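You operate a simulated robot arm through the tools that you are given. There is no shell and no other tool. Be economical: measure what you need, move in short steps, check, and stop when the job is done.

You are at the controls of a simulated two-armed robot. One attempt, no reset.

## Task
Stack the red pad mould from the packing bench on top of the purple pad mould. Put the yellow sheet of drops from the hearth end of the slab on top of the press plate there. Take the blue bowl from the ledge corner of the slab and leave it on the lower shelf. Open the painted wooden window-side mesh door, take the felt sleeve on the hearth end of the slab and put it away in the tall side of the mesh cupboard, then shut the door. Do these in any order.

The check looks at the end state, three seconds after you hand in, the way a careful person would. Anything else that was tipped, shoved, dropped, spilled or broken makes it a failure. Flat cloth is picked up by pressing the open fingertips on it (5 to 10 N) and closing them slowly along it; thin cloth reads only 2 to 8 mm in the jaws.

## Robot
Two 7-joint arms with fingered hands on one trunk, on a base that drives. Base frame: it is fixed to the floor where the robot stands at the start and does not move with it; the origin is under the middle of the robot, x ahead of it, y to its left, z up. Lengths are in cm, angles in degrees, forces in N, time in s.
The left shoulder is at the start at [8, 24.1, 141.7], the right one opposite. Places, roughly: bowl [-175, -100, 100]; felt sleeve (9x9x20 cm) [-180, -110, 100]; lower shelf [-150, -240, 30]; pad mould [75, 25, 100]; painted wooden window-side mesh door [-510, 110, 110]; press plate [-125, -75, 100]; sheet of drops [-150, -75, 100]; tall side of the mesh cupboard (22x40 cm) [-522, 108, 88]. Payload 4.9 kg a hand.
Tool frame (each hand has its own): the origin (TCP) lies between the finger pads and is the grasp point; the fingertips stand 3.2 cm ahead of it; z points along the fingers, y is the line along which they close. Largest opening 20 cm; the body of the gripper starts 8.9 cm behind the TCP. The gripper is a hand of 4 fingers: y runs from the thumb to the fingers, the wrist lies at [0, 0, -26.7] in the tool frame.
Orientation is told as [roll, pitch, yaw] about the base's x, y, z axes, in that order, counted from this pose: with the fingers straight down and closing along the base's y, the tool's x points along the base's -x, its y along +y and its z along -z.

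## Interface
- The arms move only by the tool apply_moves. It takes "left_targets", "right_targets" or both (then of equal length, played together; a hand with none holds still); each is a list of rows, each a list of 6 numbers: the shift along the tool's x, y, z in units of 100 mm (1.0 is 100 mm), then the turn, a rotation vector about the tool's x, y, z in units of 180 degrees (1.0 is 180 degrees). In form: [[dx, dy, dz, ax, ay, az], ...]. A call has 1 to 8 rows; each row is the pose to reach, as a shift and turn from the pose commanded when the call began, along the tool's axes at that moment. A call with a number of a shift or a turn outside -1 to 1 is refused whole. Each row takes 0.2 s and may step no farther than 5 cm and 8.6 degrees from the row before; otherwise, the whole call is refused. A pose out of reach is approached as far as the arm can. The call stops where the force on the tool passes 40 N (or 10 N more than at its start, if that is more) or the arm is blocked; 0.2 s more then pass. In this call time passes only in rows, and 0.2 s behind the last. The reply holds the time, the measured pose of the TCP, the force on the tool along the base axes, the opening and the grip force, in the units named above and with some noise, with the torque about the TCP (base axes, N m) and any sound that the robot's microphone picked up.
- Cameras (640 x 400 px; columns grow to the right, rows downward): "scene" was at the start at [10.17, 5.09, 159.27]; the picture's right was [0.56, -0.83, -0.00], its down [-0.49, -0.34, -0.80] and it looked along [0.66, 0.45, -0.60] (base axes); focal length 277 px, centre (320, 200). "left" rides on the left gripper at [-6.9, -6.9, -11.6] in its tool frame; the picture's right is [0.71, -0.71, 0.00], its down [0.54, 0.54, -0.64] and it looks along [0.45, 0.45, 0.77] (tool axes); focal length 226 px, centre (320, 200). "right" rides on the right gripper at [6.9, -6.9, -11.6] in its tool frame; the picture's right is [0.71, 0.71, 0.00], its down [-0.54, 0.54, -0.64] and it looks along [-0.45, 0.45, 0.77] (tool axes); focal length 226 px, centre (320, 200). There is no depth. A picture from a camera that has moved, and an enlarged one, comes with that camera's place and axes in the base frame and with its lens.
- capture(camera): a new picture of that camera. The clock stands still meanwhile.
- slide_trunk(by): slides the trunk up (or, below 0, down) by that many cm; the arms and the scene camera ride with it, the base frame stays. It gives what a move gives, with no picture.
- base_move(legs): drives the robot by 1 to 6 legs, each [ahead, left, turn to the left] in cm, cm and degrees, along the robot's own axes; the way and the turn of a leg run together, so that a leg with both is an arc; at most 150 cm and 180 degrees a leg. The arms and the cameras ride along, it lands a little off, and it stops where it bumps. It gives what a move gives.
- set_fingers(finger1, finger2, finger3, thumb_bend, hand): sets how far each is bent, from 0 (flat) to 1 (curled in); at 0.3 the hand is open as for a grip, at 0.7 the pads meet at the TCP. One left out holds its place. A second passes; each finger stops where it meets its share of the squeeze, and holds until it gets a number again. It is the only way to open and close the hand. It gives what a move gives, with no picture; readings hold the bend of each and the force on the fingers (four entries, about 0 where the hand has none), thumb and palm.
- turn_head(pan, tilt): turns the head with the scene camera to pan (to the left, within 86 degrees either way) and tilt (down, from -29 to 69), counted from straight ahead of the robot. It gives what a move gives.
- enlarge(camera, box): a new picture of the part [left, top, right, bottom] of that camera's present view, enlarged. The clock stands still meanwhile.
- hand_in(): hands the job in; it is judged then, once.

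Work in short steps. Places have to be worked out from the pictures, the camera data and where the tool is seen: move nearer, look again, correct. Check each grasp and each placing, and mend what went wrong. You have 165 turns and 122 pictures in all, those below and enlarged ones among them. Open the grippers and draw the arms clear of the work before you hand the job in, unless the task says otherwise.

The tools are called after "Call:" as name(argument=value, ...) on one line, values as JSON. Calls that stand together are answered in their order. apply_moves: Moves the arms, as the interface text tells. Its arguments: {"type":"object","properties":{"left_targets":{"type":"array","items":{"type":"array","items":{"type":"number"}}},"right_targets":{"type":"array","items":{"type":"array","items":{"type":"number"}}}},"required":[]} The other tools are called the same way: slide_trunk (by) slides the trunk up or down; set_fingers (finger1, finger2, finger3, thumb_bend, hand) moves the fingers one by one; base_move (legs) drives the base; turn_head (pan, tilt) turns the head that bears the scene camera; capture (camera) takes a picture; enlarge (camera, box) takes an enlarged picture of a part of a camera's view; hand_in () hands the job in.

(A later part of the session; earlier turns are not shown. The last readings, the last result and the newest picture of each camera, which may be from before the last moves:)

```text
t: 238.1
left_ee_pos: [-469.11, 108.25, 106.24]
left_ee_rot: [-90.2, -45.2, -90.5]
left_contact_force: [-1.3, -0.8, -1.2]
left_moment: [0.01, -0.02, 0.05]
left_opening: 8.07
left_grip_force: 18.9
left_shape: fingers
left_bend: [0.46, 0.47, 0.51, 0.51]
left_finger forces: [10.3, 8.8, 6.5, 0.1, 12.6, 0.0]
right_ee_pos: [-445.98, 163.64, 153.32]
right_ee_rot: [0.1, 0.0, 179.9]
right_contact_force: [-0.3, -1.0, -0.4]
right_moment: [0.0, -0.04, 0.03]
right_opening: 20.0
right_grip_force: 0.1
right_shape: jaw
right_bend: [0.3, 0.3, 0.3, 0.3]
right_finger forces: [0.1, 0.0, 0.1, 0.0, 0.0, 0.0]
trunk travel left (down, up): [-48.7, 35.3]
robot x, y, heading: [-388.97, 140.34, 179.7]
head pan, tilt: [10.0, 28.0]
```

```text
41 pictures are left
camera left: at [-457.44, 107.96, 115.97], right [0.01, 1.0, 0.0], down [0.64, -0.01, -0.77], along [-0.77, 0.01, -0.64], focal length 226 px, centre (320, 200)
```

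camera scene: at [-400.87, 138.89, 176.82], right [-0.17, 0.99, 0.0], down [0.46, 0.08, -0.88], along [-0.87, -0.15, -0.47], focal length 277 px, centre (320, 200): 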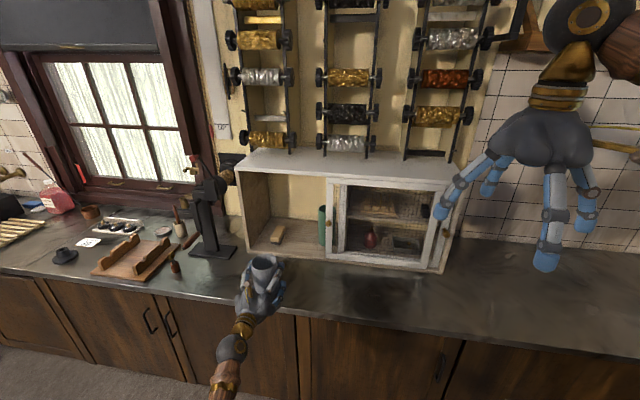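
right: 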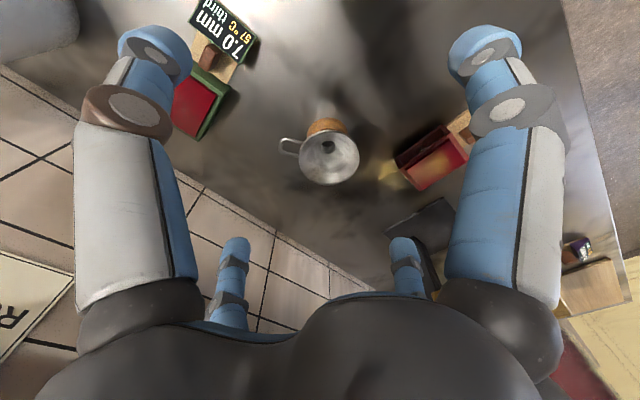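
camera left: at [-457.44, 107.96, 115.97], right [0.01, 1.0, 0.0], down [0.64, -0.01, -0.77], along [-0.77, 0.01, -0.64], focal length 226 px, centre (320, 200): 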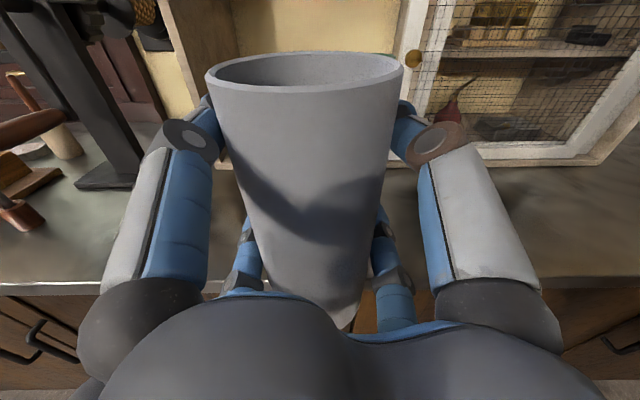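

Aligned with the opening (base of sleeve ~3 cm over the floor board). Drive ahead 30 cm and check.

Call:
base_move(legs=[[30, 0.8, 0.3]])

Call:
capture(camera="left")

Call:
enlarge(camera="scene", box=[160, 160, 420, 330])

```text
t: 240.1
left_ee_pos: [-498.74, 106.71, 106.39]
left_ee_rot: [-90.2, -45.2, -90.2]
left_contact_force: [0.1, -0.3, -1.3]
left_moment: [-0.01, 0.03, -0.04]
left_opening: 8.07
left_grip_force: 18.9
left_shape: fingers
left_bend: [0.46, 0.47, 0.51, 0.51]
left_finger forces: [10.2, 8.7, 6.5, 0.0, 12.6, 0.1]
right_ee_pos: [-475.71, 162.74, 153.37]
right_ee_rot: [-0.1, 0.0, -179.8]
right_contact_force: [0.3, 1.2, 0.7]
right_moment: [0.01, 0.03, 0.03]
right_opening: 20.0
right_grip_force: 0.2
right_shape: jaw
right_bend: [0.3, 0.3, 0.3, 0.3]
right_finger forces: [0.0, 0.0, 0.0, 0.0, 0.0, 0.1]
trunk travel left (down, up): [-48.7, 35.3]
robot x, y, heading: [-418.75, 139.75, -179.7]
head pan, tilt: [10.0, 28.0]
```

```text
40 pictures are left
camera left: at [-486.98, 106.72, 116.07], right [0.01, 1.0, 0.0], down [0.64, -0.01, -0.77], along [-0.77, 0.0, -0.64], focal length 226 px, centre (320, 200)
```

left: 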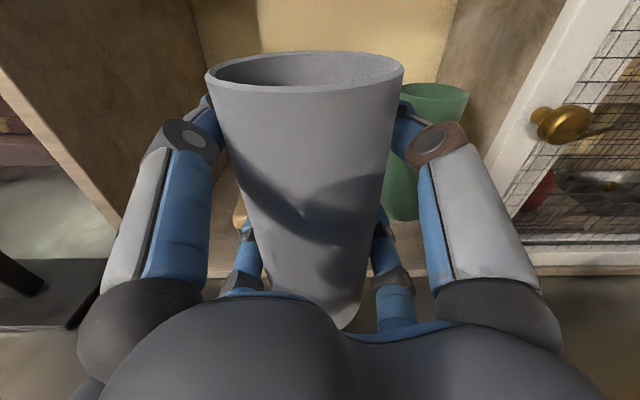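

```text
2.35 times, centred on (290, 245) of scene
camera zoom: at [-430.51, 138.0, 176.85], right [-0.18, 0.98, 0.0], down [0.46, 0.08, -0.88], along [-0.87, -0.16, -0.47], focal length 652 px, centre (391, 94)
```

zoom: 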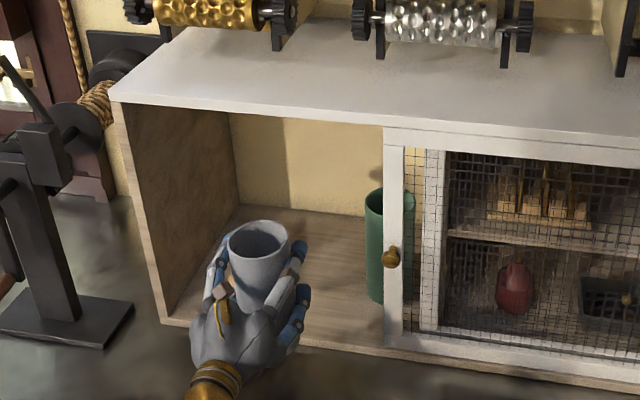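

Green sleeve ≈y 120.5, brush ≈y 95; I'll shift to y≈105 and go in 16 cm (base 9, arm 7).

Call:
base_move(legs=[[9, 1.5, -0.2]])

Call:
apply_moves(left_targets=[[0, 0, 0.3, 0, 0, 0], [0, 0, 0.6, 0, 0, 0], [0, 0, 0.72, 0, 0, 0]])

Call:
capture(camera="left")

Call:
enlarge(camera="scene", box=[160, 160, 420, 330])

```text
t: 241.2
left_ee_pos: [-507.44, 105.86, 106.63]
left_ee_rot: [-90.5, -45.3, -90.4]
left_contact_force: [1.0, 0.4, -1.2]
left_moment: [0.02, -0.01, 0.02]
left_opening: 8.07
left_grip_force: 18.9
left_shape: fingers
left_bend: [0.46, 0.47, 0.51, 0.51]
left_finger forces: [10.2, 8.7, 6.5, 0.0, 12.5, 0.1]
right_ee_pos: [-484.06, 161.54, 153.64]
right_ee_rot: [0.0, -0.3, 179.8]
right_contact_force: [0.2, 0.9, -0.3]
right_moment: [-0.01, 0.06, 0.0]
right_opening: 20.01
right_grip_force: 0.0
right_shape: jaw
right_bend: [0.3, 0.3, 0.3, 0.3]
right_finger forces: [0.0, 0.1, 0.0, 0.1, 0.0, 0.0]
trunk travel left (down, up): [-48.7, 35.3]
robot x, y, heading: [-427.33, 138.12, 180.0]
head pan, tilt: [10.0, 28.0]
```

```text
t: 242.0
left_ee_pos: [-515.1, 105.79, 105.98]
left_ee_rot: [-90.0, -45.1, -90.6]
left_contact_force: [-0.2, 0.4, -1.2]
left_moment: [0.01, 0.03, 0.0]
left_opening: 8.07
left_grip_force: 19.2
left_shape: fingers
left_bend: [0.46, 0.47, 0.51, 0.51]
left_finger forces: [10.3, 8.7, 6.4, 0.0, 12.5, 0.1]
right_ee_pos: [-484.8, 161.47, 153.31]
right_ee_rot: [-0.2, 0.1, 179.8]
right_contact_force: [0.7, -0.7, -0.8]
right_moment: [0.05, -0.04, -0.01]
right_opening: 19.98
right_grip_force: 0.1
right_shape: jaw
right_bend: [0.3, 0.3, 0.3, 0.3]
right_finger forces: [0.0, 0.1, 0.0, 0.0, 0.0, 0.1]
trunk travel left (down, up): [-48.7, 35.3]
robot x, y, heading: [-427.53, 137.92, 179.8]
head pan, tilt: [10.0, 28.0]
```

```text
38 pictures are left
camera left: at [-503.38, 105.64, 115.68], right [0.01, 1.0, 0.0], down [0.64, -0.01, -0.77], along [-0.77, 0.01, -0.64], focal length 226 px, centre (320, 200)
```

left: 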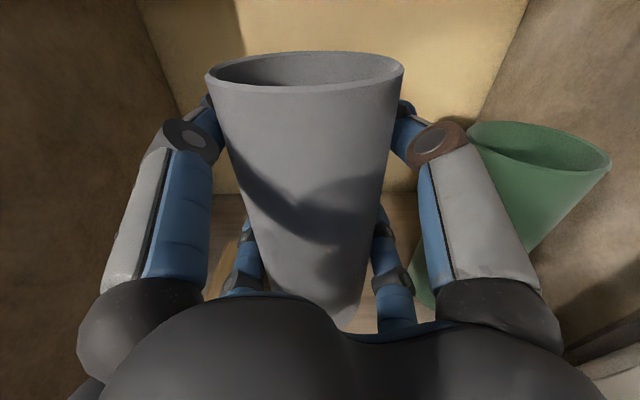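

```text
2.35 times, centred on (290, 245) of scene
camera zoom: at [-439.84, 136.58, 176.79], right [-0.17, 0.99, 0.0], down [0.46, 0.08, -0.88], along [-0.87, -0.15, -0.47], focal length 652 px, centre (391, 94)
```

zoom: 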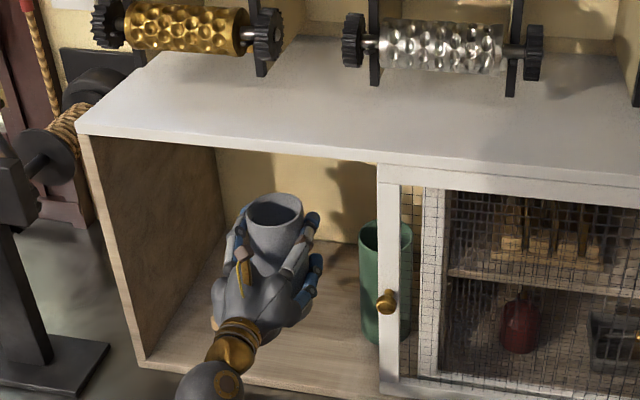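

In place above the floor. Lower in small trunk steps until the base touches.

Call:
slide_trunk(by=-2.5)

Call:
slide_trunk(by=-0.7)

Call:
slide_trunk(by=-0.5)

```text
t: 242.8
left_ee_pos: [-514.85, 105.87, 103.68]
left_ee_rot: [-90.1, -45.2, -90.6]
left_contact_force: [0.7, 0.5, -2.0]
left_moment: [0.03, -0.02, -0.01]
left_opening: 8.04
left_grip_force: 19.4
left_shape: fingers
left_bend: [0.46, 0.47, 0.51, 0.51]
left_finger forces: [10.3, 8.6, 6.4, 0.1, 12.5, 0.0]
right_ee_pos: [-484.77, 161.32, 150.71]
right_ee_rot: [0.1, 0.0, 179.8]
right_contact_force: [-1.1, -0.2, -0.5]
right_moment: [-0.02, -0.01, -0.01]
right_opening: 19.97
right_grip_force: 0.0
right_shape: jaw
right_bend: [0.3, 0.3, 0.3, 0.3]
right_finger forces: [0.1, 0.0, 0.1, 0.0, 0.0, 0.1]
trunk travel left (down, up): [-46.2, 37.8]
robot x, y, heading: [-427.58, 138.52, 179.6]
head pan, tilt: [10.0, 28.0]
```

```text
t: 243.3
left_ee_pos: [-514.79, 105.81, 102.82]
left_ee_rot: [-90.1, -45.2, -90.6]
left_contact_force: [-0.3, 0.2, -1.6]
left_moment: [0.01, 0.0, 0.03]
left_opening: 8.06
left_grip_force: 19.6
left_shape: fingers
left_bend: [0.46, 0.47, 0.51, 0.51]
left_finger forces: [10.3, 8.7, 6.5, 0.0, 12.5, 0.0]
right_ee_pos: [-484.74, 161.5, 150.03]
right_ee_rot: [0.0, 0.0, 179.8]
right_contact_force: [0.7, 0.1, -1.0]
right_moment: [0.04, -0.03, 0.01]
right_opening: 20.0
right_grip_force: 0.0
right_shape: jaw
right_bend: [0.3, 0.3, 0.3, 0.3]
right_finger forces: [0.0, 0.0, 0.1, 0.2, 0.1, 0.0]
trunk travel left (down, up): [-45.5, 38.5]
robot x, y, heading: [-427.59, 137.74, 180.1]
head pan, tilt: [10.0, 28.0]
```

```text
t: 243.8
left_ee_pos: [-514.96, 105.9, 102.34]
left_ee_rot: [-90.1, -45.1, -90.6]
left_contact_force: [0.2, 0.3, -1.4]
left_moment: [0.01, 0.03, 0.0]
left_opening: 8.06
left_grip_force: 19.1
left_shape: fingers
left_bend: [0.46, 0.47, 0.51, 0.51]
left_finger forces: [10.3, 8.8, 6.5, 0.0, 12.5, 0.1]
right_ee_pos: [-484.71, 161.56, 149.56]
right_ee_rot: [-0.1, 0.1, 179.8]
right_contact_force: [-0.2, 0.5, 0.4]
right_moment: [0.0, 0.01, 0.05]
right_opening: 19.97
right_grip_force: 0.0
right_shape: jaw
right_bend: [0.3, 0.3, 0.3, 0.3]
right_finger forces: [0.1, 0.0, 0.0, 0.0, 0.1, 0.0]
trunk travel left (down, up): [-45.0, 39.0]
robot x, y, heading: [-427.82, 138.05, 179.8]
head pan, tilt: [10.0, 28.0]
```

Still hanging; continue in small steps.

Call:
slide_trunk(by=-0.5)

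Call:
slide_trunk(by=-0.5)

Call:
capture(camera="left")

```text
t: 244.4
left_ee_pos: [-514.89, 105.73, 101.88]
left_ee_rot: [-90.0, -45.2, -90.6]
left_contact_force: [-0.6, 0.1, -0.7]
left_moment: [0.01, 0.01, 0.0]
left_opening: 8.09
left_grip_force: 19.5
left_shape: fingers
left_bend: [0.46, 0.47, 0.51, 0.51]
left_finger forces: [10.3, 8.6, 6.5, 0.0, 12.6, 0.0]
right_ee_pos: [-484.82, 161.5, 149.17]
right_ee_rot: [0.0, 0.0, 179.8]
right_contact_force: [0.1, -0.5, -0.7]
right_moment: [-0.01, -0.01, 0.0]
right_opening: 19.99
right_grip_force: 0.1
right_shape: jaw
right_bend: [0.3, 0.3, 0.3, 0.3]
right_finger forces: [0.0, 0.0, 0.0, 0.0, 0.0, 0.1]
trunk travel left (down, up): [-44.5, 39.5]
robot x, y, heading: [-427.63, 137.83, 179.9]
head pan, tilt: [10.0, 28.0]
```

```text
t: 244.9
left_ee_pos: [-514.9, 105.82, 101.37]
left_ee_rot: [-90.1, -45.3, -90.6]
left_contact_force: [-0.2, -0.3, -1.0]
left_moment: [0.0, 0.02, 0.01]
left_opening: 8.06
left_grip_force: 18.9
left_shape: fingers
left_bend: [0.46, 0.47, 0.51, 0.51]
left_finger forces: [10.4, 8.6, 6.5, 0.1, 12.5, 0.0]
right_ee_pos: [-484.65, 161.45, 148.66]
right_ee_rot: [0.0, 0.0, 179.8]
right_contact_force: [-0.4, -0.8, 1.3]
right_moment: [-0.01, -0.03, -0.01]
right_opening: 20.0
right_grip_force: 0.1
right_shape: jaw
right_bend: [0.3, 0.3, 0.3, 0.3]
right_finger forces: [0.0, 0.0, 0.1, 0.0, 0.0, 0.0]
trunk travel left (down, up): [-44.0, 40.0]
robot x, y, heading: [-427.51, 138.13, 179.9]
head pan, tilt: [10.0, 28.0]
```

```text
36 pictures are left
camera left: at [-503.26, 105.67, 111.12], right [0.01, 1.0, 0.0], down [0.64, -0.01, -0.77], along [-0.77, 0.01, -0.64], focal length 226 px, centre (320, 200)
```

left: 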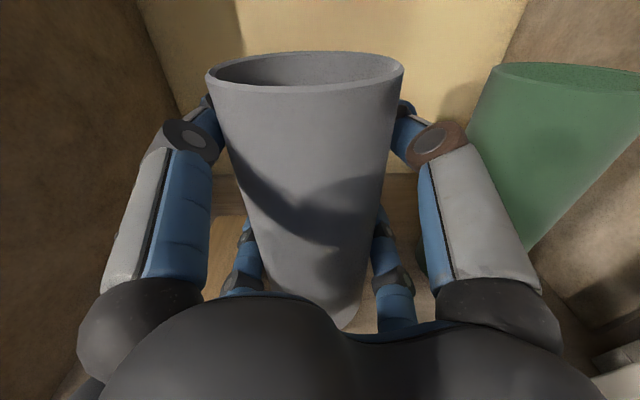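

Rim heights match the green one to ~0.5 cm. Lower a little further.

Call:
slide_trunk(by=-0.4)

Call:
slide_trunk(by=-0.4)

Call:
slide_trunk(by=-0.4)

```text
t: 245.5
left_ee_pos: [-514.96, 105.73, 101.02]
left_ee_rot: [-90.1, -45.3, -90.6]
left_contact_force: [0.1, 0.1, -1.0]
left_moment: [0.0, 0.0, 0.0]
left_opening: 8.08
left_grip_force: 19.4
left_shape: fingers
left_bend: [0.46, 0.47, 0.51, 0.51]
left_finger forces: [10.3, 8.7, 6.6, 0.0, 12.4, 0.1]
right_ee_pos: [-484.7, 161.45, 148.25]
right_ee_rot: [0.0, 0.0, 179.7]
right_contact_force: [-0.9, -1.0, -0.5]
right_moment: [0.01, -0.01, -0.01]
right_opening: 19.97
right_grip_force: 0.0
right_shape: jaw
right_bend: [0.3, 0.3, 0.3, 0.3]
right_finger forces: [0.1, 0.1, 0.1, 0.0, 0.1, 0.0]
trunk travel left (down, up): [-43.6, 40.4]
robot x, y, heading: [-427.56, 138.05, 179.8]
head pan, tilt: [10.0, 28.0]
```

```text
t: 246.0
left_ee_pos: [-515.06, 105.86, 100.62]
left_ee_rot: [-90.1, -45.2, -90.4]
left_contact_force: [-0.2, 1.3, -0.9]
left_moment: [-0.01, 0.02, 0.05]
left_opening: 8.07
left_grip_force: 19.0
left_shape: fingers
left_bend: [0.46, 0.47, 0.51, 0.51]
left_finger forces: [10.3, 8.7, 6.5, 0.0, 12.5, 0.0]
right_ee_pos: [-484.64, 161.52, 147.74]
right_ee_rot: [0.0, 0.1, 179.8]
right_contact_force: [0.0, -0.4, 0.6]
right_moment: [0.0, 0.01, -0.01]
right_opening: 20.01
right_grip_force: 0.1
right_shape: jaw
right_bend: [0.3, 0.3, 0.3, 0.3]
right_finger forces: [0.0, 0.1, 0.1, 0.0, 0.0, 0.0]
trunk travel left (down, up): [-43.2, 40.8]
robot x, y, heading: [-427.24, 137.92, 180.1]
head pan, tilt: [10.0, 28.0]
```

```text
t: 246.5
left_ee_pos: [-514.95, 105.74, 100.23]
left_ee_rot: [-90.2, -45.2, -90.5]
left_contact_force: [1.0, 0.1, -0.5]
left_moment: [-0.02, -0.03, 0.0]
left_opening: 8.06
left_grip_force: 18.9
left_shape: fingers
left_bend: [0.46, 0.47, 0.51, 0.51]
left_finger forces: [10.2, 8.9, 6.5, 0.0, 12.6, 0.1]
right_ee_pos: [-484.67, 161.47, 147.42]
right_ee_rot: [-0.1, 0.0, 179.8]
right_contact_force: [0.7, 0.0, 0.8]
right_moment: [0.01, 0.02, -0.01]
right_opening: 20.0
right_grip_force: 0.1
right_shape: jaw
right_bend: [0.3, 0.3, 0.3, 0.3]
right_finger forces: [0.0, 0.0, 0.0, 0.1, 0.0, 0.0]
trunk travel left (down, up): [-42.8, 41.2]
robot x, y, heading: [-427.49, 137.99, 179.8]
head pan, tilt: [10.0, 28.0]
```

No contact yet; use the arm for guarded lowering (down = equal tool x and y).

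Call:
apply_moves(left_targets=[[0.021, 0.021, 0, 0, 0, 0], [0.042, 0.042, 0, 0, 0, 0]])

Call:
apply_moves(left_targets=[[0.021, 0.021, 0, 0, 0, 0], [0.042, 0.042, 0, 0, 0, 0]])

Call:
capture(camera="left")

```text
t: 247.1
left_ee_pos: [-514.84, 105.88, 100.04]
left_ee_rot: [-90.5, -45.2, -90.3]
left_contact_force: [-1.3, 2.5, 11.2]
left_moment: [-0.29, -0.03, -0.05]
left_opening: 8.03
left_grip_force: 19.5
left_shape: fingers
left_bend: [0.46, 0.47, 0.52, 0.51]
left_finger forces: [9.3, 9.0, 6.1, 0.0, 14.7, 0.0]
right_ee_pos: [-484.45, 161.55, 147.42]
right_ee_rot: [0.0, -0.1, 179.7]
right_contact_force: [0.0, 0.3, -0.6]
right_moment: [0.0, -0.02, 0.0]
right_opening: 19.99
right_grip_force: 0.1
right_shape: jaw
right_bend: [0.3, 0.3, 0.3, 0.3]
right_finger forces: [0.0, 0.0, 0.1, 0.0, 0.0, 0.0]
trunk travel left (down, up): [-42.8, 41.2]
robot x, y, heading: [-427.99, 137.87, 179.8]
head pan, tilt: [10.0, 28.0]
```

```text
t: 247.7
left_ee_pos: [-514.71, 105.8, 99.5]
left_ee_rot: [-90.7, -45.3, -90.2]
left_contact_force: [-2.0, 1.9, 20.2]
left_moment: [-0.24, 0.09, 0.02]
left_opening: 8.04
left_grip_force: 19.5
left_shape: fingers
left_bend: [0.46, 0.49, 0.53, 0.51]
left_finger forces: [8.7, 9.1, 6.6, 0.0, 13.9, 0.0]
right_ee_pos: [-484.37, 161.65, 147.38]
right_ee_rot: [0.0, -0.2, 179.8]
right_contact_force: [0.2, -0.4, -0.5]
right_moment: [0.01, 0.05, -0.01]
right_opening: 20.01
right_grip_force: 0.1
right_shape: jaw
right_bend: [0.3, 0.3, 0.3, 0.3]
right_finger forces: [0.0, 0.1, 0.0, 0.0, 0.1, 0.0]
trunk travel left (down, up): [-42.8, 41.2]
robot x, y, heading: [-427.29, 138.15, 179.7]
head pan, tilt: [10.0, 28.0]
```

```text
35 pictures are left
camera left: at [-503.01, 105.8, 109.17], right [0.01, 1.0, -0.01], down [0.64, -0.01, -0.77], along [-0.77, 0.01, -0.64], focal length 226 px, centre (320, 200)
```

left: 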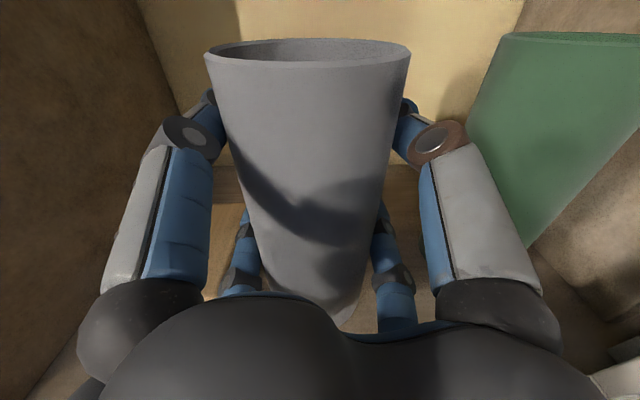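

The sleeve stands on the floor (20 N upward). Ease up, open the fingers modestly and withdraw straight back.

Call:
apply_moves(left_targets=[[-0.03, -0.03, 0, 0, 0, 0]])

Call:
set_fingers(hand="left", finger1=0.36, finger2=0.36, finger3=0.36, thumb_bend=0.36)

Call:
capture(camera="left")

```text
t: 248.1
left_ee_pos: [-514.84, 105.96, 99.52]
left_ee_rot: [-90.2, -45.3, -90.5]
left_contact_force: [-0.9, 2.0, 13.2]
left_moment: [-0.33, 0.28, -0.02]
left_opening: 8.01
left_grip_force: 19.4
left_shape: fingers
left_bend: [0.46, 0.49, 0.53, 0.51]
left_finger forces: [9.2, 8.8, 6.5, 0.0, 14.3, 0.0]
right_ee_pos: [-484.47, 161.56, 147.34]
right_ee_rot: [-0.1, -0.1, 179.8]
right_contact_force: [0.6, -0.1, 1.1]
right_moment: [0.0, -0.01, -0.04]
right_opening: 19.97
right_grip_force: 0.1
right_shape: jaw
right_bend: [0.3, 0.3, 0.3, 0.3]
right_finger forces: [0.1, 0.0, 0.1, 0.0, 0.0, 0.0]
trunk travel left (down, up): [-42.8, 41.2]
robot x, y, heading: [-427.53, 138.25, 179.8]
head pan, tilt: [10.0, 28.0]
```

```text
t: 249.1
left_ee_pos: [-514.74, 105.71, 99.41]
left_ee_rot: [-90.1, -45.2, -90.6]
left_contact_force: [0.0, -0.9, 0.0]
left_moment: [0.01, -0.01, -0.01]
left_opening: 11.92
left_grip_force: 0.1
left_shape: fingers
left_bend: [0.36, 0.36, 0.36, 0.36]
left_finger forces: [0.0, 0.1, 0.0, 0.1, 0.0, 0.0]
right_ee_pos: [-484.55, 161.48, 147.36]
right_ee_rot: [0.0, -0.1, 179.8]
right_contact_force: [0.6, -0.9, -0.4]
right_moment: [-0.05, -0.01, -0.01]
right_opening: 19.98
right_grip_force: 0.0
right_shape: jaw
right_bend: [0.3, 0.3, 0.3, 0.3]
right_finger forces: [0.0, 0.0, 0.1, 0.0, 0.0, 0.0]
trunk travel left (down, up): [-42.8, 41.2]
robot x, y, heading: [-427.38, 138.12, 180.0]
head pan, tilt: [10.0, 28.0]
```

```text
34 pictures are left
camera left: at [-503.18, 105.68, 109.16], right [0.01, 1.0, 0.0], down [0.64, -0.01, -0.77], along [-0.77, 0.01, -0.64], focal length 226 px, centre (320, 200)
```

left: 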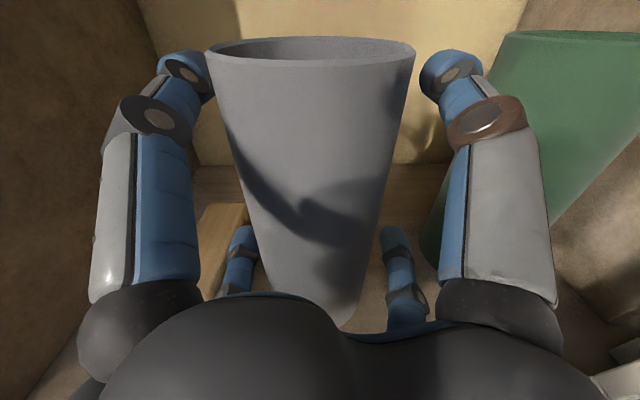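

Sleeve stands free and upright. Withdraw 10 cm with the arm, then back the base.

Call:
apply_moves(left_targets=[[0, 0, -0.3, 0, 0, 0], [0, 0, -0.6, 0, 0, 0], [0, 0, -1, 0, 0, 0]])

Call:
base_move(legs=[[-14, 0, 0]])

Call:
capture(camera="left")

```text
t: 249.9
left_ee_pos: [-504.67, 105.91, 99.58]
left_ee_rot: [-90.4, -45.2, -90.5]
left_contact_force: [1.1, -0.8, 0.3]
left_moment: [0.0, -0.01, 0.0]
left_opening: 11.94
left_grip_force: 0.0
left_shape: fingers
left_bend: [0.36, 0.36, 0.36, 0.36]
left_finger forces: [0.0, 0.0, 0.0, 0.0, 0.1, 0.0]
right_ee_pos: [-484.45, 161.44, 147.51]
right_ee_rot: [0.1, -0.2, 179.7]
right_contact_force: [0.0, -0.7, -0.5]
right_moment: [-0.01, 0.01, 0.02]
right_opening: 19.98
right_grip_force: 0.2
right_shape: jaw
right_bend: [0.3, 0.3, 0.3, 0.3]
right_finger forces: [0.1, 0.0, 0.0, 0.0, 0.0, 0.1]
trunk travel left (down, up): [-42.8, 41.2]
robot x, y, heading: [-427.51, 138.13, 179.7]
head pan, tilt: [10.0, 28.0]
```

```text
t: 251.2
left_ee_pos: [-490.93, 105.58, 99.47]
left_ee_rot: [-90.2, -45.2, -90.5]
left_contact_force: [-0.3, 0.3, 0.0]
left_moment: [-0.03, 0.01, 0.02]
left_opening: 11.93
left_grip_force: 0.1
left_shape: fingers
left_bend: [0.36, 0.36, 0.36, 0.36]
left_finger forces: [0.0, 0.0, 0.0, 0.0, 0.0, 0.1]
right_ee_pos: [-470.93, 161.31, 147.34]
right_ee_rot: [0.0, 0.2, 179.8]
right_contact_force: [-0.2, 0.4, 0.4]
right_moment: [0.0, -0.01, 0.0]
right_opening: 19.98
right_grip_force: 0.0
right_shape: jaw
right_bend: [0.3, 0.3, 0.3, 0.3]
right_finger forces: [0.0, 0.1, 0.0, 0.1, 0.0, 0.0]
trunk travel left (down, up): [-42.8, 41.2]
robot x, y, heading: [-413.39, 137.9, 179.8]
head pan, tilt: [10.0, 28.0]
```

```text
33 pictures are left
camera left: at [-479.23, 105.51, 109.16], right [0.01, 1.0, 0.0], down [0.64, -0.01, -0.77], along [-0.77, 0.01, -0.64], focal length 226 px, centre (320, 200)
```

left: 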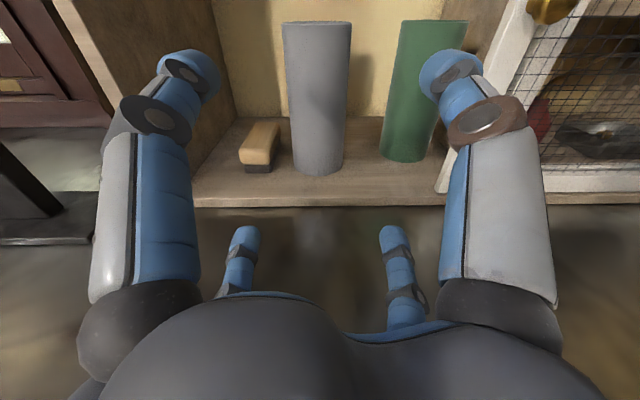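

Sleeve, brush and green sleeve all stand well. Now roll the hand back, move in front of the knob (y≈125, z 110) to close the door.

Call:
apply_moves(left_targets=[[0, 0, 0, 0, 0, 0.045], [0, 0, 0, 0, 0, 0.09], [0, 0, 0, 0, 0, 0.135], [0, 0, 0, 0, 0, 0.18], [0, 0, 0, 0, 0, 0.225], [0, 0, 0, 0, 0, 0.25]])

Call:
set_fingers(hand="left", finger1=0.05, finger2=0.56, finger3=0.05, thumb_bend=0.56)

Call:
slide_trunk(by=10.6)

Call:
base_move(legs=[[0, -19.6, 0.2]])

Call:
capture(camera="left")

```text
t: 252.7
left_ee_pos: [-490.67, 105.65, 99.62]
left_ee_rot: [117.5, -89.7, 61.8]
left_contact_force: [0.6, 0.5, 0.0]
left_moment: [-0.05, -0.02, 0.02]
left_opening: 11.93
left_grip_force: 0.1
left_shape: fingers
left_bend: [0.36, 0.36, 0.36, 0.36]
left_finger forces: [0.0, 0.1, 0.0, 0.1, 0.0, 0.0]
right_ee_pos: [-470.64, 161.44, 147.5]
right_ee_rot: [-0.1, -0.2, 179.9]
right_contact_force: [0.2, 0.0, 0.9]
right_moment: [-0.02, 0.0, 0.05]
right_opening: 19.96
right_grip_force: 0.0
right_shape: jaw
right_bend: [0.3, 0.3, 0.3, 0.3]
right_finger forces: [0.0, 0.0, 0.1, 0.0, 0.0, 0.0]
trunk travel left (down, up): [-42.8, 41.2]
robot x, y, heading: [-413.65, 137.93, 180.0]
head pan, tilt: [10.0, 28.0]
```

```text
t: 253.7
left_ee_pos: [-490.61, 105.54, 99.63]
left_ee_rot: [135.0, -89.7, 44.4]
left_contact_force: [-0.8, 0.5, 8.8]
left_moment: [0.01, 0.12, -0.01]
left_opening: 13.4
left_grip_force: 4.4
left_shape: fingers
left_bend: [0.06, 0.56, 0.16, 0.56]
left_finger forces: [0.1, 0.0, 8.2, 0.1, 0.0, 0.0]
right_ee_pos: [-470.55, 161.34, 147.47]
right_ee_rot: [0.0, -0.1, 180.1]
right_contact_force: [-0.2, -0.3, -0.2]
right_moment: [0.0, 0.03, 0.01]
right_opening: 19.98
right_grip_force: 0.1
right_shape: jaw
right_bend: [0.3, 0.3, 0.3, 0.3]
right_finger forces: [0.0, 0.1, 0.0, 0.0, 0.0, 0.0]
trunk travel left (down, up): [-42.8, 41.2]
robot x, y, heading: [-413.45, 137.77, 180.3]
head pan, tilt: [10.0, 28.0]
```

```text
t: 255.0
left_ee_pos: [-490.62, 105.52, 110.1]
left_ee_rot: [122.6, -89.8, 56.9]
left_contact_force: [0.4, 0.0, 0.2]
left_moment: [-0.03, 0.0, -0.02]
left_opening: 13.37
left_grip_force: 0.1
left_shape: fingers
left_bend: [0.06, 0.56, 0.06, 0.56]
left_finger forces: [0.1, 0.0, 0.0, 0.0, 0.1, 0.0]
right_ee_pos: [-470.71, 161.41, 157.98]
right_ee_rot: [0.0, 0.1, 179.8]
right_contact_force: [0.7, 0.4, -0.2]
right_moment: [0.03, 0.0, -0.02]
right_opening: 19.98
right_grip_force: 0.1
right_shape: jaw
right_bend: [0.3, 0.3, 0.3, 0.3]
right_finger forces: [0.0, 0.1, 0.0, 0.0, 0.1, 0.0]
trunk travel left (down, up): [-53.4, 30.6]
robot x, y, heading: [-413.44, 138.3, 179.7]
head pan, tilt: [10.0, 28.0]
```

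```text
t: 256.6
left_ee_pos: [-490.48, 124.08, 110.02]
left_ee_rot: [171.1, -89.9, 8.7]
left_contact_force: [0.3, -0.2, 0.1]
left_moment: [0.01, 0.0, -0.09]
left_opening: 13.38
left_grip_force: 0.1
left_shape: fingers
left_bend: [0.06, 0.56, 0.06, 0.56]
left_finger forces: [0.0, 0.0, 0.1, 0.1, 0.1, 0.0]
right_ee_pos: [-470.91, 179.88, 158.05]
right_ee_rot: [-0.1, -0.1, -179.7]
right_contact_force: [0.1, 0.3, 0.3]
right_moment: [0.05, -0.01, 0.02]
right_opening: 20.01
right_grip_force: 0.0
right_shape: jaw
right_bend: [0.3, 0.3, 0.3, 0.3]
right_finger forces: [0.0, 0.0, 0.1, 0.0, 0.0, 0.0]
trunk travel left (down, up): [-53.4, 30.6]
robot x, y, heading: [-413.37, 157.35, -179.3]
head pan, tilt: [10.0, 28.0]
```

```text
32 pictures are left
camera left: at [-478.87, 131.0, 116.89], right [0.0, 0.71, -0.71], down [0.64, -0.54, -0.54], along [-0.77, -0.45, -0.45], focal length 226 px, centre (320, 200)
```

left: 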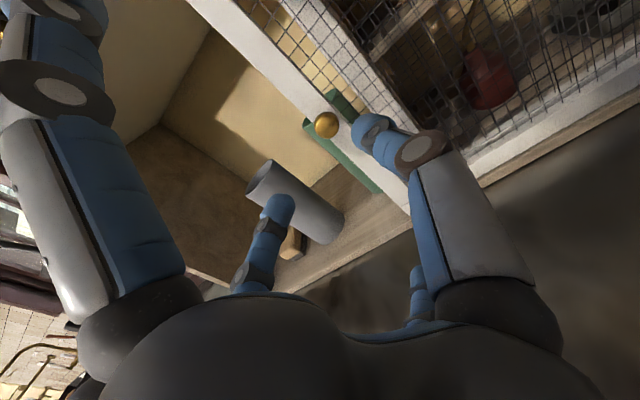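

Knob at [−502.8, 124.9, 109.8]. Shift 0.8 and advance 9.7 cm, then pinch.

Call:
apply_moves(left_targets=[[0, -0.08, 0.3, 0, 0, 0], [0, -0.08, 0.6, 0, 0, 0], [0, -0.08, 0.85, 0, 0, 0], [0, -0.08, 0.97, 0, 0, 0]])

Call:
set_fingers(hand="left", finger2=0.7, thumb_bend=0.7)

Call:
apply_moves(left_targets=[[0, 0.2, 0, 0, 0, 0], [0, 0.4, 0, 0, 0, 0], [0, 0.6, 0, 0, 0, 0]])

Call:
capture(camera="left")

```text
t: 257.6
left_ee_pos: [-500.26, 125.39, 110.29]
left_ee_rot: [114.6, -89.7, 65.2]
left_contact_force: [-0.2, 0.9, 0.7]
left_moment: [-0.04, 0.02, 0.0]
left_opening: 13.4
left_grip_force: 0.1
left_shape: fingers
left_bend: [0.06, 0.56, 0.06, 0.56]
left_finger forces: [0.0, 0.0, 0.1, 0.0, 0.0, 0.0]
right_ee_pos: [-470.78, 180.36, 158.0]
right_ee_rot: [0.0, 0.0, -179.8]
right_contact_force: [0.1, -0.3, -1.0]
right_moment: [-0.02, -0.01, 0.04]
right_opening: 19.98
right_grip_force: 0.0
right_shape: jaw
right_bend: [0.3, 0.3, 0.3, 0.3]
right_finger forces: [0.1, 0.0, 0.1, 0.0, 0.0, 0.0]
trunk travel left (down, up): [-53.4, 30.6]
robot x, y, heading: [-413.2, 157.02, -179.5]
head pan, tilt: [10.0, 28.0]
```

```text
t: 258.6
left_ee_pos: [-500.07, 125.29, 110.23]
left_ee_rot: [127.0, -89.8, 52.8]
left_contact_force: [-0.7, -1.7, 0.8]
left_moment: [-0.01, 0.02, 0.05]
left_opening: 12.65
left_grip_force: 5.8
left_shape: fingers
left_bend: [0.06, 0.66, 0.06, 0.68]
left_finger forces: [0.0, 6.2, 0.1, 0.0, 4.6, 0.1]
right_ee_pos: [-470.77, 180.39, 158.12]
right_ee_rot: [0.1, 0.1, -179.7]
right_contact_force: [-0.1, 0.5, -0.2]
right_moment: [0.01, 0.01, -0.01]
right_opening: 20.0
right_grip_force: 0.0
right_shape: jaw
right_bend: [0.3, 0.3, 0.3, 0.3]
right_finger forces: [0.0, 0.0, 0.1, 0.0, 0.0, 0.0]
trunk travel left (down, up): [-53.4, 30.6]
robot x, y, heading: [-413.52, 157.43, -179.5]
head pan, tilt: [10.0, 28.0]
```

```text
t: 259.4
left_ee_pos: [-500.24, 119.23, 110.38]
left_ee_rot: [121.7, -89.7, 58.2]
left_contact_force: [1.2, 1.0, -0.5]
left_moment: [0.0, -0.01, -0.06]
left_opening: 12.67
left_grip_force: 6.3
left_shape: fingers
left_bend: [0.06, 0.66, 0.06, 0.68]
left_finger forces: [0.0, 5.5, 0.0, 0.0, 6.0, 0.0]
right_ee_pos: [-470.84, 180.32, 158.04]
right_ee_rot: [-0.1, 0.0, -179.7]
right_contact_force: [0.8, -0.2, 0.8]
right_moment: [0.02, -0.02, 0.01]
right_opening: 19.98
right_grip_force: 0.1
right_shape: jaw
right_bend: [0.3, 0.3, 0.3, 0.3]
right_finger forces: [0.0, 0.0, 0.1, 0.0, 0.1, 0.0]
trunk travel left (down, up): [-53.4, 30.6]
robot x, y, heading: [-413.51, 157.06, -179.7]
head pan, tilt: [10.0, 28.0]
```

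```text
31 pictures are left
camera left: at [-488.53, 126.2, 117.11], right [0.0, 0.7, -0.71], down [0.64, -0.55, -0.54], along [-0.77, -0.45, -0.45], focal length 226 px, centre (320, 200)
```

left: 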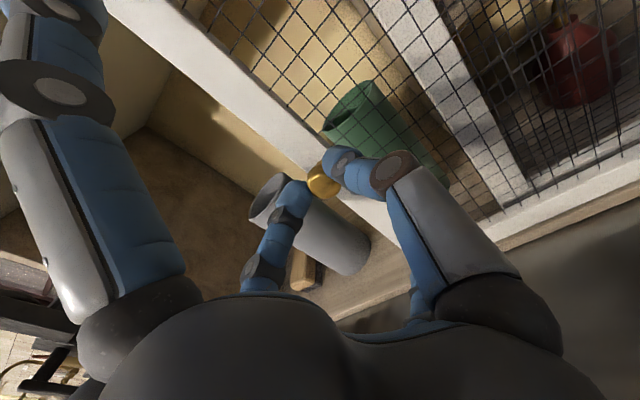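

Door follows. Drive left 29 cm, then finish with the arm.

Call:
base_move(legs=[[0, 29, 0]])

Call:
apply_moves(left_targets=[[0, 0.15, 0, 0, 0, 0], [0, 0.3, 0, 0, 0, 0], [0, 0.4, 0, 0, 0, 0], [0, 0.45, 0, 0, 0, 0]])

Call:
enlarge(camera="scene", box=[130, 130, 470, 330])

```text
t: 261.4
left_ee_pos: [-499.69, 89.46, 110.21]
left_ee_rot: [106.4, -89.6, 73.8]
left_contact_force: [1.7, 1.1, 2.3]
left_moment: [-0.05, 0.08, -0.02]
left_opening: 12.64
left_grip_force: 4.7
left_shape: fingers
left_bend: [0.06, 0.67, 0.06, 0.69]
left_finger forces: [0.0, 4.4, 0.1, 0.1, 5.5, 0.1]
right_ee_pos: [-470.64, 150.55, 157.96]
right_ee_rot: [0.0, -0.1, -179.4]
right_contact_force: [-0.3, -0.5, -1.4]
right_moment: [-0.02, -0.01, -0.01]
right_opening: 19.98
right_grip_force: 0.1
right_shape: jaw
right_bend: [0.3, 0.3, 0.3, 0.3]
right_finger forces: [0.1, 0.1, 0.0, 0.0, 0.1, 0.0]
trunk travel left (down, up): [-53.4, 30.6]
robot x, y, heading: [-413.58, 127.36, -179.2]
head pan, tilt: [10.0, 28.0]
```

```text
t: 262.4
left_ee_pos: [-499.54, 85.51, 110.53]
left_ee_rot: [103.3, -89.7, 76.4]
left_contact_force: [25.8, 22.9, -2.0]
left_moment: [0.02, -0.15, -1.18]
left_opening: 12.87
left_grip_force: 13.8
left_shape: fingers
left_bend: [0.06, 0.7, 0.06, 0.65]
left_finger forces: [0.0, 0.0, 0.0, 0.0, 29.0, 0.1]
right_ee_pos: [-470.38, 150.94, 158.12]
right_ee_rot: [0.0, -0.2, -179.5]
right_contact_force: [0.3, -0.5, -0.8]
right_moment: [0.01, -0.02, 0.0]
right_opening: 19.99
right_grip_force: 0.1
right_shape: jaw
right_bend: [0.3, 0.3, 0.3, 0.3]
right_finger forces: [0.0, 0.0, 0.1, 0.0, 0.0, 0.0]
trunk travel left (down, up): [-53.4, 30.6]
robot x, y, heading: [-413.54, 127.83, -179.6]
head pan, tilt: [10.0, 28.0]
```

```text
1.88 times, centred on (300, 230) of scene
camera zoom: at [-424.85, 126.64, 181.55], right [-0.18, 0.98, 0.0], down [0.46, 0.08, -0.88], along [-0.87, -0.16, -0.47], focal length 522 px, centre (358, 144)
```

zoom: 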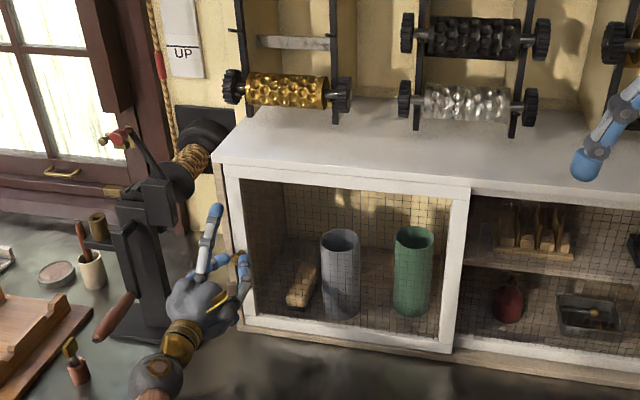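

Door is shut to its stop (29 N on the thumb). Release and withdraw, then verify.

Call:
set_fingers(hand="left", finger2=0.52, thumb_bend=0.5)

Call:
apply_moves(left_targets=[[0, 0, -0.4, 0, 0, 0], [0, 0, -0.8, 0, 0, 0], [0, 0, -1, 0, 0, 0]])

Call:
base_move(legs=[[-35, 0, 0]])

Call:
enlarge(camera="scene", box=[200, 130, 400, 270])

```text
t: 263.4
left_ee_pos: [-499.77, 84.69, 110.1]
left_ee_rot: [102.3, -89.8, 77.9]
left_contact_force: [0.3, -0.5, -0.4]
left_moment: [0.0, 0.01, -0.04]
left_opening: 13.91
left_grip_force: 0.1
left_shape: fingers
left_bend: [0.06, 0.52, 0.06, 0.5]
left_finger forces: [0.1, 0.0, 0.0, 0.1, 0.0, 0.0]
right_ee_pos: [-470.87, 150.24, 158.11]
right_ee_rot: [-0.1, 0.0, -179.5]
right_contact_force: [-0.1, -0.9, -0.6]
right_moment: [0.03, 0.02, 0.0]
right_opening: 19.99
right_grip_force: 0.0
right_shape: jaw
right_bend: [0.3, 0.3, 0.3, 0.3]
right_finger forces: [0.0, 0.0, 0.0, 0.0, 0.0, 0.1]
trunk travel left (down, up): [-53.4, 30.6]
robot x, y, heading: [-413.2, 127.96, -179.5]
head pan, tilt: [10.0, 28.0]
```

```text
t: 264.2
left_ee_pos: [-489.66, 84.93, 110.23]
left_ee_rot: [108.7, -89.8, 71.3]
left_contact_force: [0.5, -0.3, 0.6]
left_moment: [0.01, 0.01, 0.02]
left_opening: 13.91
left_grip_force: 0.1
left_shape: fingers
left_bend: [0.06, 0.52, 0.06, 0.5]
left_finger forces: [0.0, 0.0, 0.0, 0.1, 0.0, 0.0]
right_ee_pos: [-470.7, 150.4, 157.92]
right_ee_rot: [0.0, 0.0, -179.4]
right_contact_force: [-0.2, 0.3, 0.7]
right_moment: [0.01, -0.01, 0.04]
right_opening: 19.99
right_grip_force: 0.1
right_shape: jaw
right_bend: [0.3, 0.3, 0.3, 0.3]
right_finger forces: [0.0, 0.0, 0.1, 0.1, 0.1, 0.0]
trunk travel left (down, up): [-53.4, 30.6]
robot x, y, heading: [-413.15, 127.1, -179.5]
head pan, tilt: [10.0, 28.0]
```

```text
t: 266.5
left_ee_pos: [-455.42, 84.9, 110.07]
left_ee_rot: [80.0, -89.7, 100.5]
left_contact_force: [-0.7, 0.5, -0.7]
left_moment: [0.0, 0.0, 0.0]
left_opening: 13.9
left_grip_force: 0.0
left_shape: fingers
left_bend: [0.06, 0.52, 0.06, 0.5]
left_finger forces: [0.1, 0.1, 0.0, 0.1, 0.0, 0.0]
right_ee_pos: [-436.87, 150.45, 157.84]
right_ee_rot: [0.0, 0.1, -179.0]
right_contact_force: [0.2, -0.3, -0.7]
right_moment: [0.02, -0.03, -0.01]
right_opening: 20.0
right_grip_force: 0.1
right_shape: jaw
right_bend: [0.3, 0.3, 0.3, 0.3]
right_finger forces: [0.0, 0.0, 0.1, 0.1, 0.1, 0.0]
trunk travel left (down, up): [-53.4, 30.6]
robot x, y, heading: [-378.68, 128.01, -179.0]
head pan, tilt: [10.0, 28.0]
```

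```text
2.86 times, centred on (300, 200) of scene
camera zoom: at [-391.39, 126.51, 181.49], right [-0.19, 0.98, 0.0], down [0.46, 0.09, -0.88], along [-0.87, -0.17, -0.47], focal length 792 px, centre (377, 200)
```

zoom: 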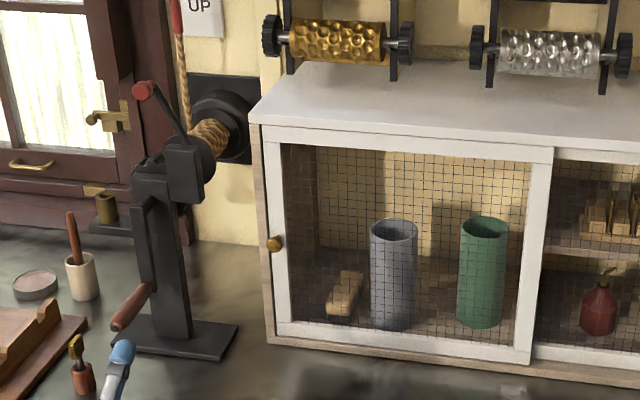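

Door shut, everything inside upright. Now the bowl: turn the hand back to vertical, raise, and drive back toward the slab's corridor.

Call:
apply_moves(left_targets=[[0, 0, 0, 0, 0.047, 0], [0, 0, 0, 0, 0.094, 0], [0, 0, 0, 0, 0.141, 0], [0, 0, 0, 0, 0.188, 0], [0, 0, 0, 0, 0.235, 0], [0, 0, 0, 0, 0.282, 0], [0, 0, 0, 0, 0.329, 0], [0, 0, 0, 0, 0.376, 0]])

Call:
apply_moves(left_targets=[[0, 0, 0, 0, 0.047, 0], [0, 0, 0, 0, 0.094, 0], [0, 0, 0, 0, 0.124, 0]])

Call:
slide_trunk(by=15)

Call:
base_move(legs=[[-66, 75, -1], [-66, 75, 0], [0, 0, -180]])

```text
t: 268.3
left_ee_pos: [-455.12, 84.82, 110.07]
left_ee_rot: [0.1, -22.1, -179.6]
left_contact_force: [1.5, 0.0, 0.0]
left_moment: [0.02, 0.03, -0.02]
left_opening: 13.95
left_grip_force: 0.1
left_shape: fingers
left_bend: [0.06, 0.52, 0.06, 0.5]
left_finger forces: [0.1, 0.0, 0.1, 0.0, 0.0, 0.0]
right_ee_pos: [-436.84, 150.52, 158.04]
right_ee_rot: [0.0, -0.1, -179.0]
right_contact_force: [-0.2, 0.1, -1.1]
right_moment: [0.03, -0.01, 0.01]
right_opening: 19.98
right_grip_force: 0.1
right_shape: jaw
right_bend: [0.3, 0.3, 0.3, 0.3]
right_finger forces: [0.0, 0.0, 0.0, 0.0, 0.1, 0.0]
trunk travel left (down, up): [-53.4, 30.6]
robot x, y, heading: [-378.6, 128.03, -179.1]
head pan, tilt: [10.0, 28.0]
```

```text
t: 269.1
left_ee_pos: [-455.2, 85.08, 110.14]
left_ee_rot: [0.2, 0.1, -179.6]
left_contact_force: [-0.3, 0.5, -0.9]
left_moment: [-0.07, -0.01, -0.02]
left_opening: 13.94
left_grip_force: 0.0
left_shape: fingers
left_bend: [0.05, 0.52, 0.06, 0.5]
left_finger forces: [0.0, 0.0, 0.0, 0.1, 0.1, 0.0]
right_ee_pos: [-436.64, 150.79, 157.88]
right_ee_rot: [0.1, 0.0, -179.0]
right_contact_force: [0.4, 0.5, 0.0]
right_moment: [-0.03, 0.0, -0.05]
right_opening: 19.98
right_grip_force: 0.1
right_shape: jaw
right_bend: [0.3, 0.3, 0.3, 0.3]
right_finger forces: [0.0, 0.0, 0.0, 0.0, 0.0, 0.1]
trunk travel left (down, up): [-53.4, 30.6]
robot x, y, heading: [-379.09, 128.09, -179.1]
head pan, tilt: [10.0, 28.0]
```

```text
t: 270.8
left_ee_pos: [-455.18, 84.87, 125.05]
left_ee_rot: [0.3, -0.1, -179.6]
left_contact_force: [-0.1, 0.1, -0.7]
left_moment: [0.03, 0.0, 0.0]
left_opening: 13.96
left_grip_force: 0.1
left_shape: fingers
left_bend: [0.05, 0.52, 0.06, 0.5]
left_finger forces: [0.0, 0.1, 0.0, 0.0, 0.0, 0.0]
right_ee_pos: [-436.65, 150.33, 172.98]
right_ee_rot: [0.0, 0.0, -179.0]
right_contact_force: [-0.5, 0.1, 0.2]
right_moment: [0.05, -0.03, 0.0]
right_opening: 19.97
right_grip_force: 0.1
right_shape: jaw
right_bend: [0.3, 0.3, 0.3, 0.3]
right_finger forces: [0.0, 0.1, 0.0, 0.0, 0.1, 0.0]
trunk travel left (down, up): [-68.4, 15.6]
robot x, y, heading: [-378.88, 127.9, -179.1]
head pan, tilt: [10.0, 28.0]
```

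```text
t: 288.1
left_ee_pos: [-170.58, 21.15, 125.13]
left_ee_rot: [0.2, -0.1, 0.9]
left_contact_force: [-0.2, 0.2, -0.1]
left_moment: [-0.05, 0.01, 0.01]
left_opening: 13.94
left_grip_force: 0.2
left_shape: fingers
left_bend: [0.05, 0.52, 0.06, 0.5]
left_finger forces: [0.1, 0.0, 0.0, 0.0, 0.0, 0.1]
right_ee_pos: [-188.54, -44.59, 172.92]
right_ee_rot: [0.0, 0.1, 1.5]
right_contact_force: [0.2, 0.3, -0.4]
right_moment: [0.0, -0.02, 0.03]
right_opening: 19.98
right_grip_force: 0.0
right_shape: jaw
right_bend: [0.3, 0.3, 0.3, 0.3]
right_finger forces: [0.0, 0.1, 0.0, 0.1, 0.1, 0.0]
trunk travel left (down, up): [-68.4, 15.6]
robot x, y, heading: [-246.21, -22.99, 1.2]
head pan, tilt: [10.0, 28.0]
```

Straighten and slide along the corridor; then look at the shelf from this side and at the bowl.

Call:
base_move(legs=[[0, 0, -1.2], [0, -125, 0]])

Call:
turn_head(pan=-40, tilt=55)

Call:
capture(camera="scene")

Call:
capture(camera="left")

```text
t: 294.8
left_ee_pos: [-169.47, -106.45, 125.23]
left_ee_rot: [0.1, -0.2, -1.3]
left_contact_force: [0.1, -0.5, -0.7]
left_moment: [-0.02, -0.01, 0.0]
left_opening: 13.93
left_grip_force: 0.0
left_shape: fingers
left_bend: [0.05, 0.52, 0.06, 0.5]
left_finger forces: [0.0, 0.1, 0.1, 0.0, 0.1, 0.1]
right_ee_pos: [-189.89, -171.39, 172.99]
right_ee_rot: [-0.1, 0.0, -0.6]
right_contact_force: [0.5, 0.0, 0.1]
right_moment: [-0.03, 0.01, 0.01]
right_opening: 19.98
right_grip_force: 0.1
right_shape: jaw
right_bend: [0.3, 0.3, 0.3, 0.3]
right_finger forces: [0.0, 0.0, 0.0, 0.0, 0.0, 0.0]
trunk travel left (down, up): [-68.4, 15.6]
robot x, y, heading: [-246.74, -147.81, -0.7]
head pan, tilt: [10.0, 28.0]
```

```text
t: 296.0
left_ee_pos: [-169.48, -106.5, 125.18]
left_ee_rot: [0.2, -0.1, -1.2]
left_contact_force: [0.6, -0.3, 0.0]
left_moment: [0.02, 0.0, -0.03]
left_opening: 13.94
left_grip_force: 0.1
left_shape: fingers
left_bend: [0.05, 0.52, 0.06, 0.5]
left_finger forces: [0.0, 0.1, 0.0, 0.0, 0.0, 0.0]
right_ee_pos: [-189.81, -171.48, 172.86]
right_ee_rot: [0.0, -0.1, -0.7]
right_contact_force: [0.2, -0.5, 0.7]
right_moment: [-0.01, -0.02, -0.04]
right_opening: 19.97
right_grip_force: 0.1
right_shape: jaw
right_bend: [0.3, 0.3, 0.3, 0.3]
right_finger forces: [0.1, 0.0, 0.0, 0.0, 0.0, 0.0]
trunk travel left (down, up): [-68.4, 15.6]
robot x, y, heading: [-246.88, -147.52, -0.7]
head pan, tilt: [-40.0, 55.0]
```

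```text
28 pictures are left
camera scene: at [-238.36, -152.09, 192.61], right [-0.65, -0.76, 0.0], down [-0.62, 0.53, -0.57], along [0.44, -0.37, -0.82], focal length 277 px, centre (320, 200)
```

scene: 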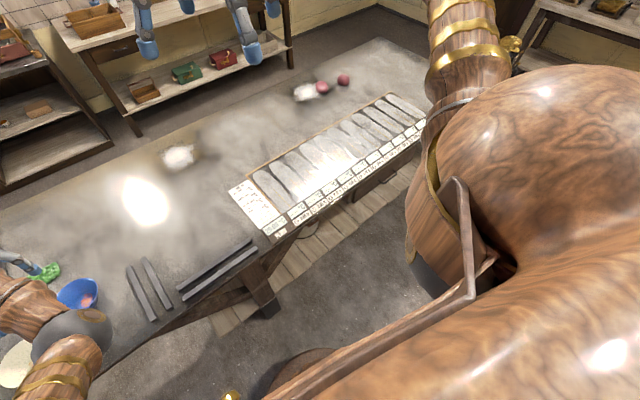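

```text
27 pictures are left
camera left: at [-162.71, -113.54, 136.75], right [-0.72, -0.69, 0.0], down [-0.53, 0.55, 0.64], along [-0.44, 0.47, -0.77], focal length 226 px, centre (320, 200)
```

left: 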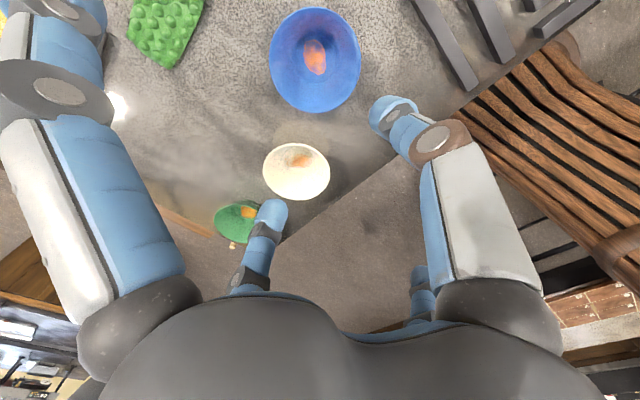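

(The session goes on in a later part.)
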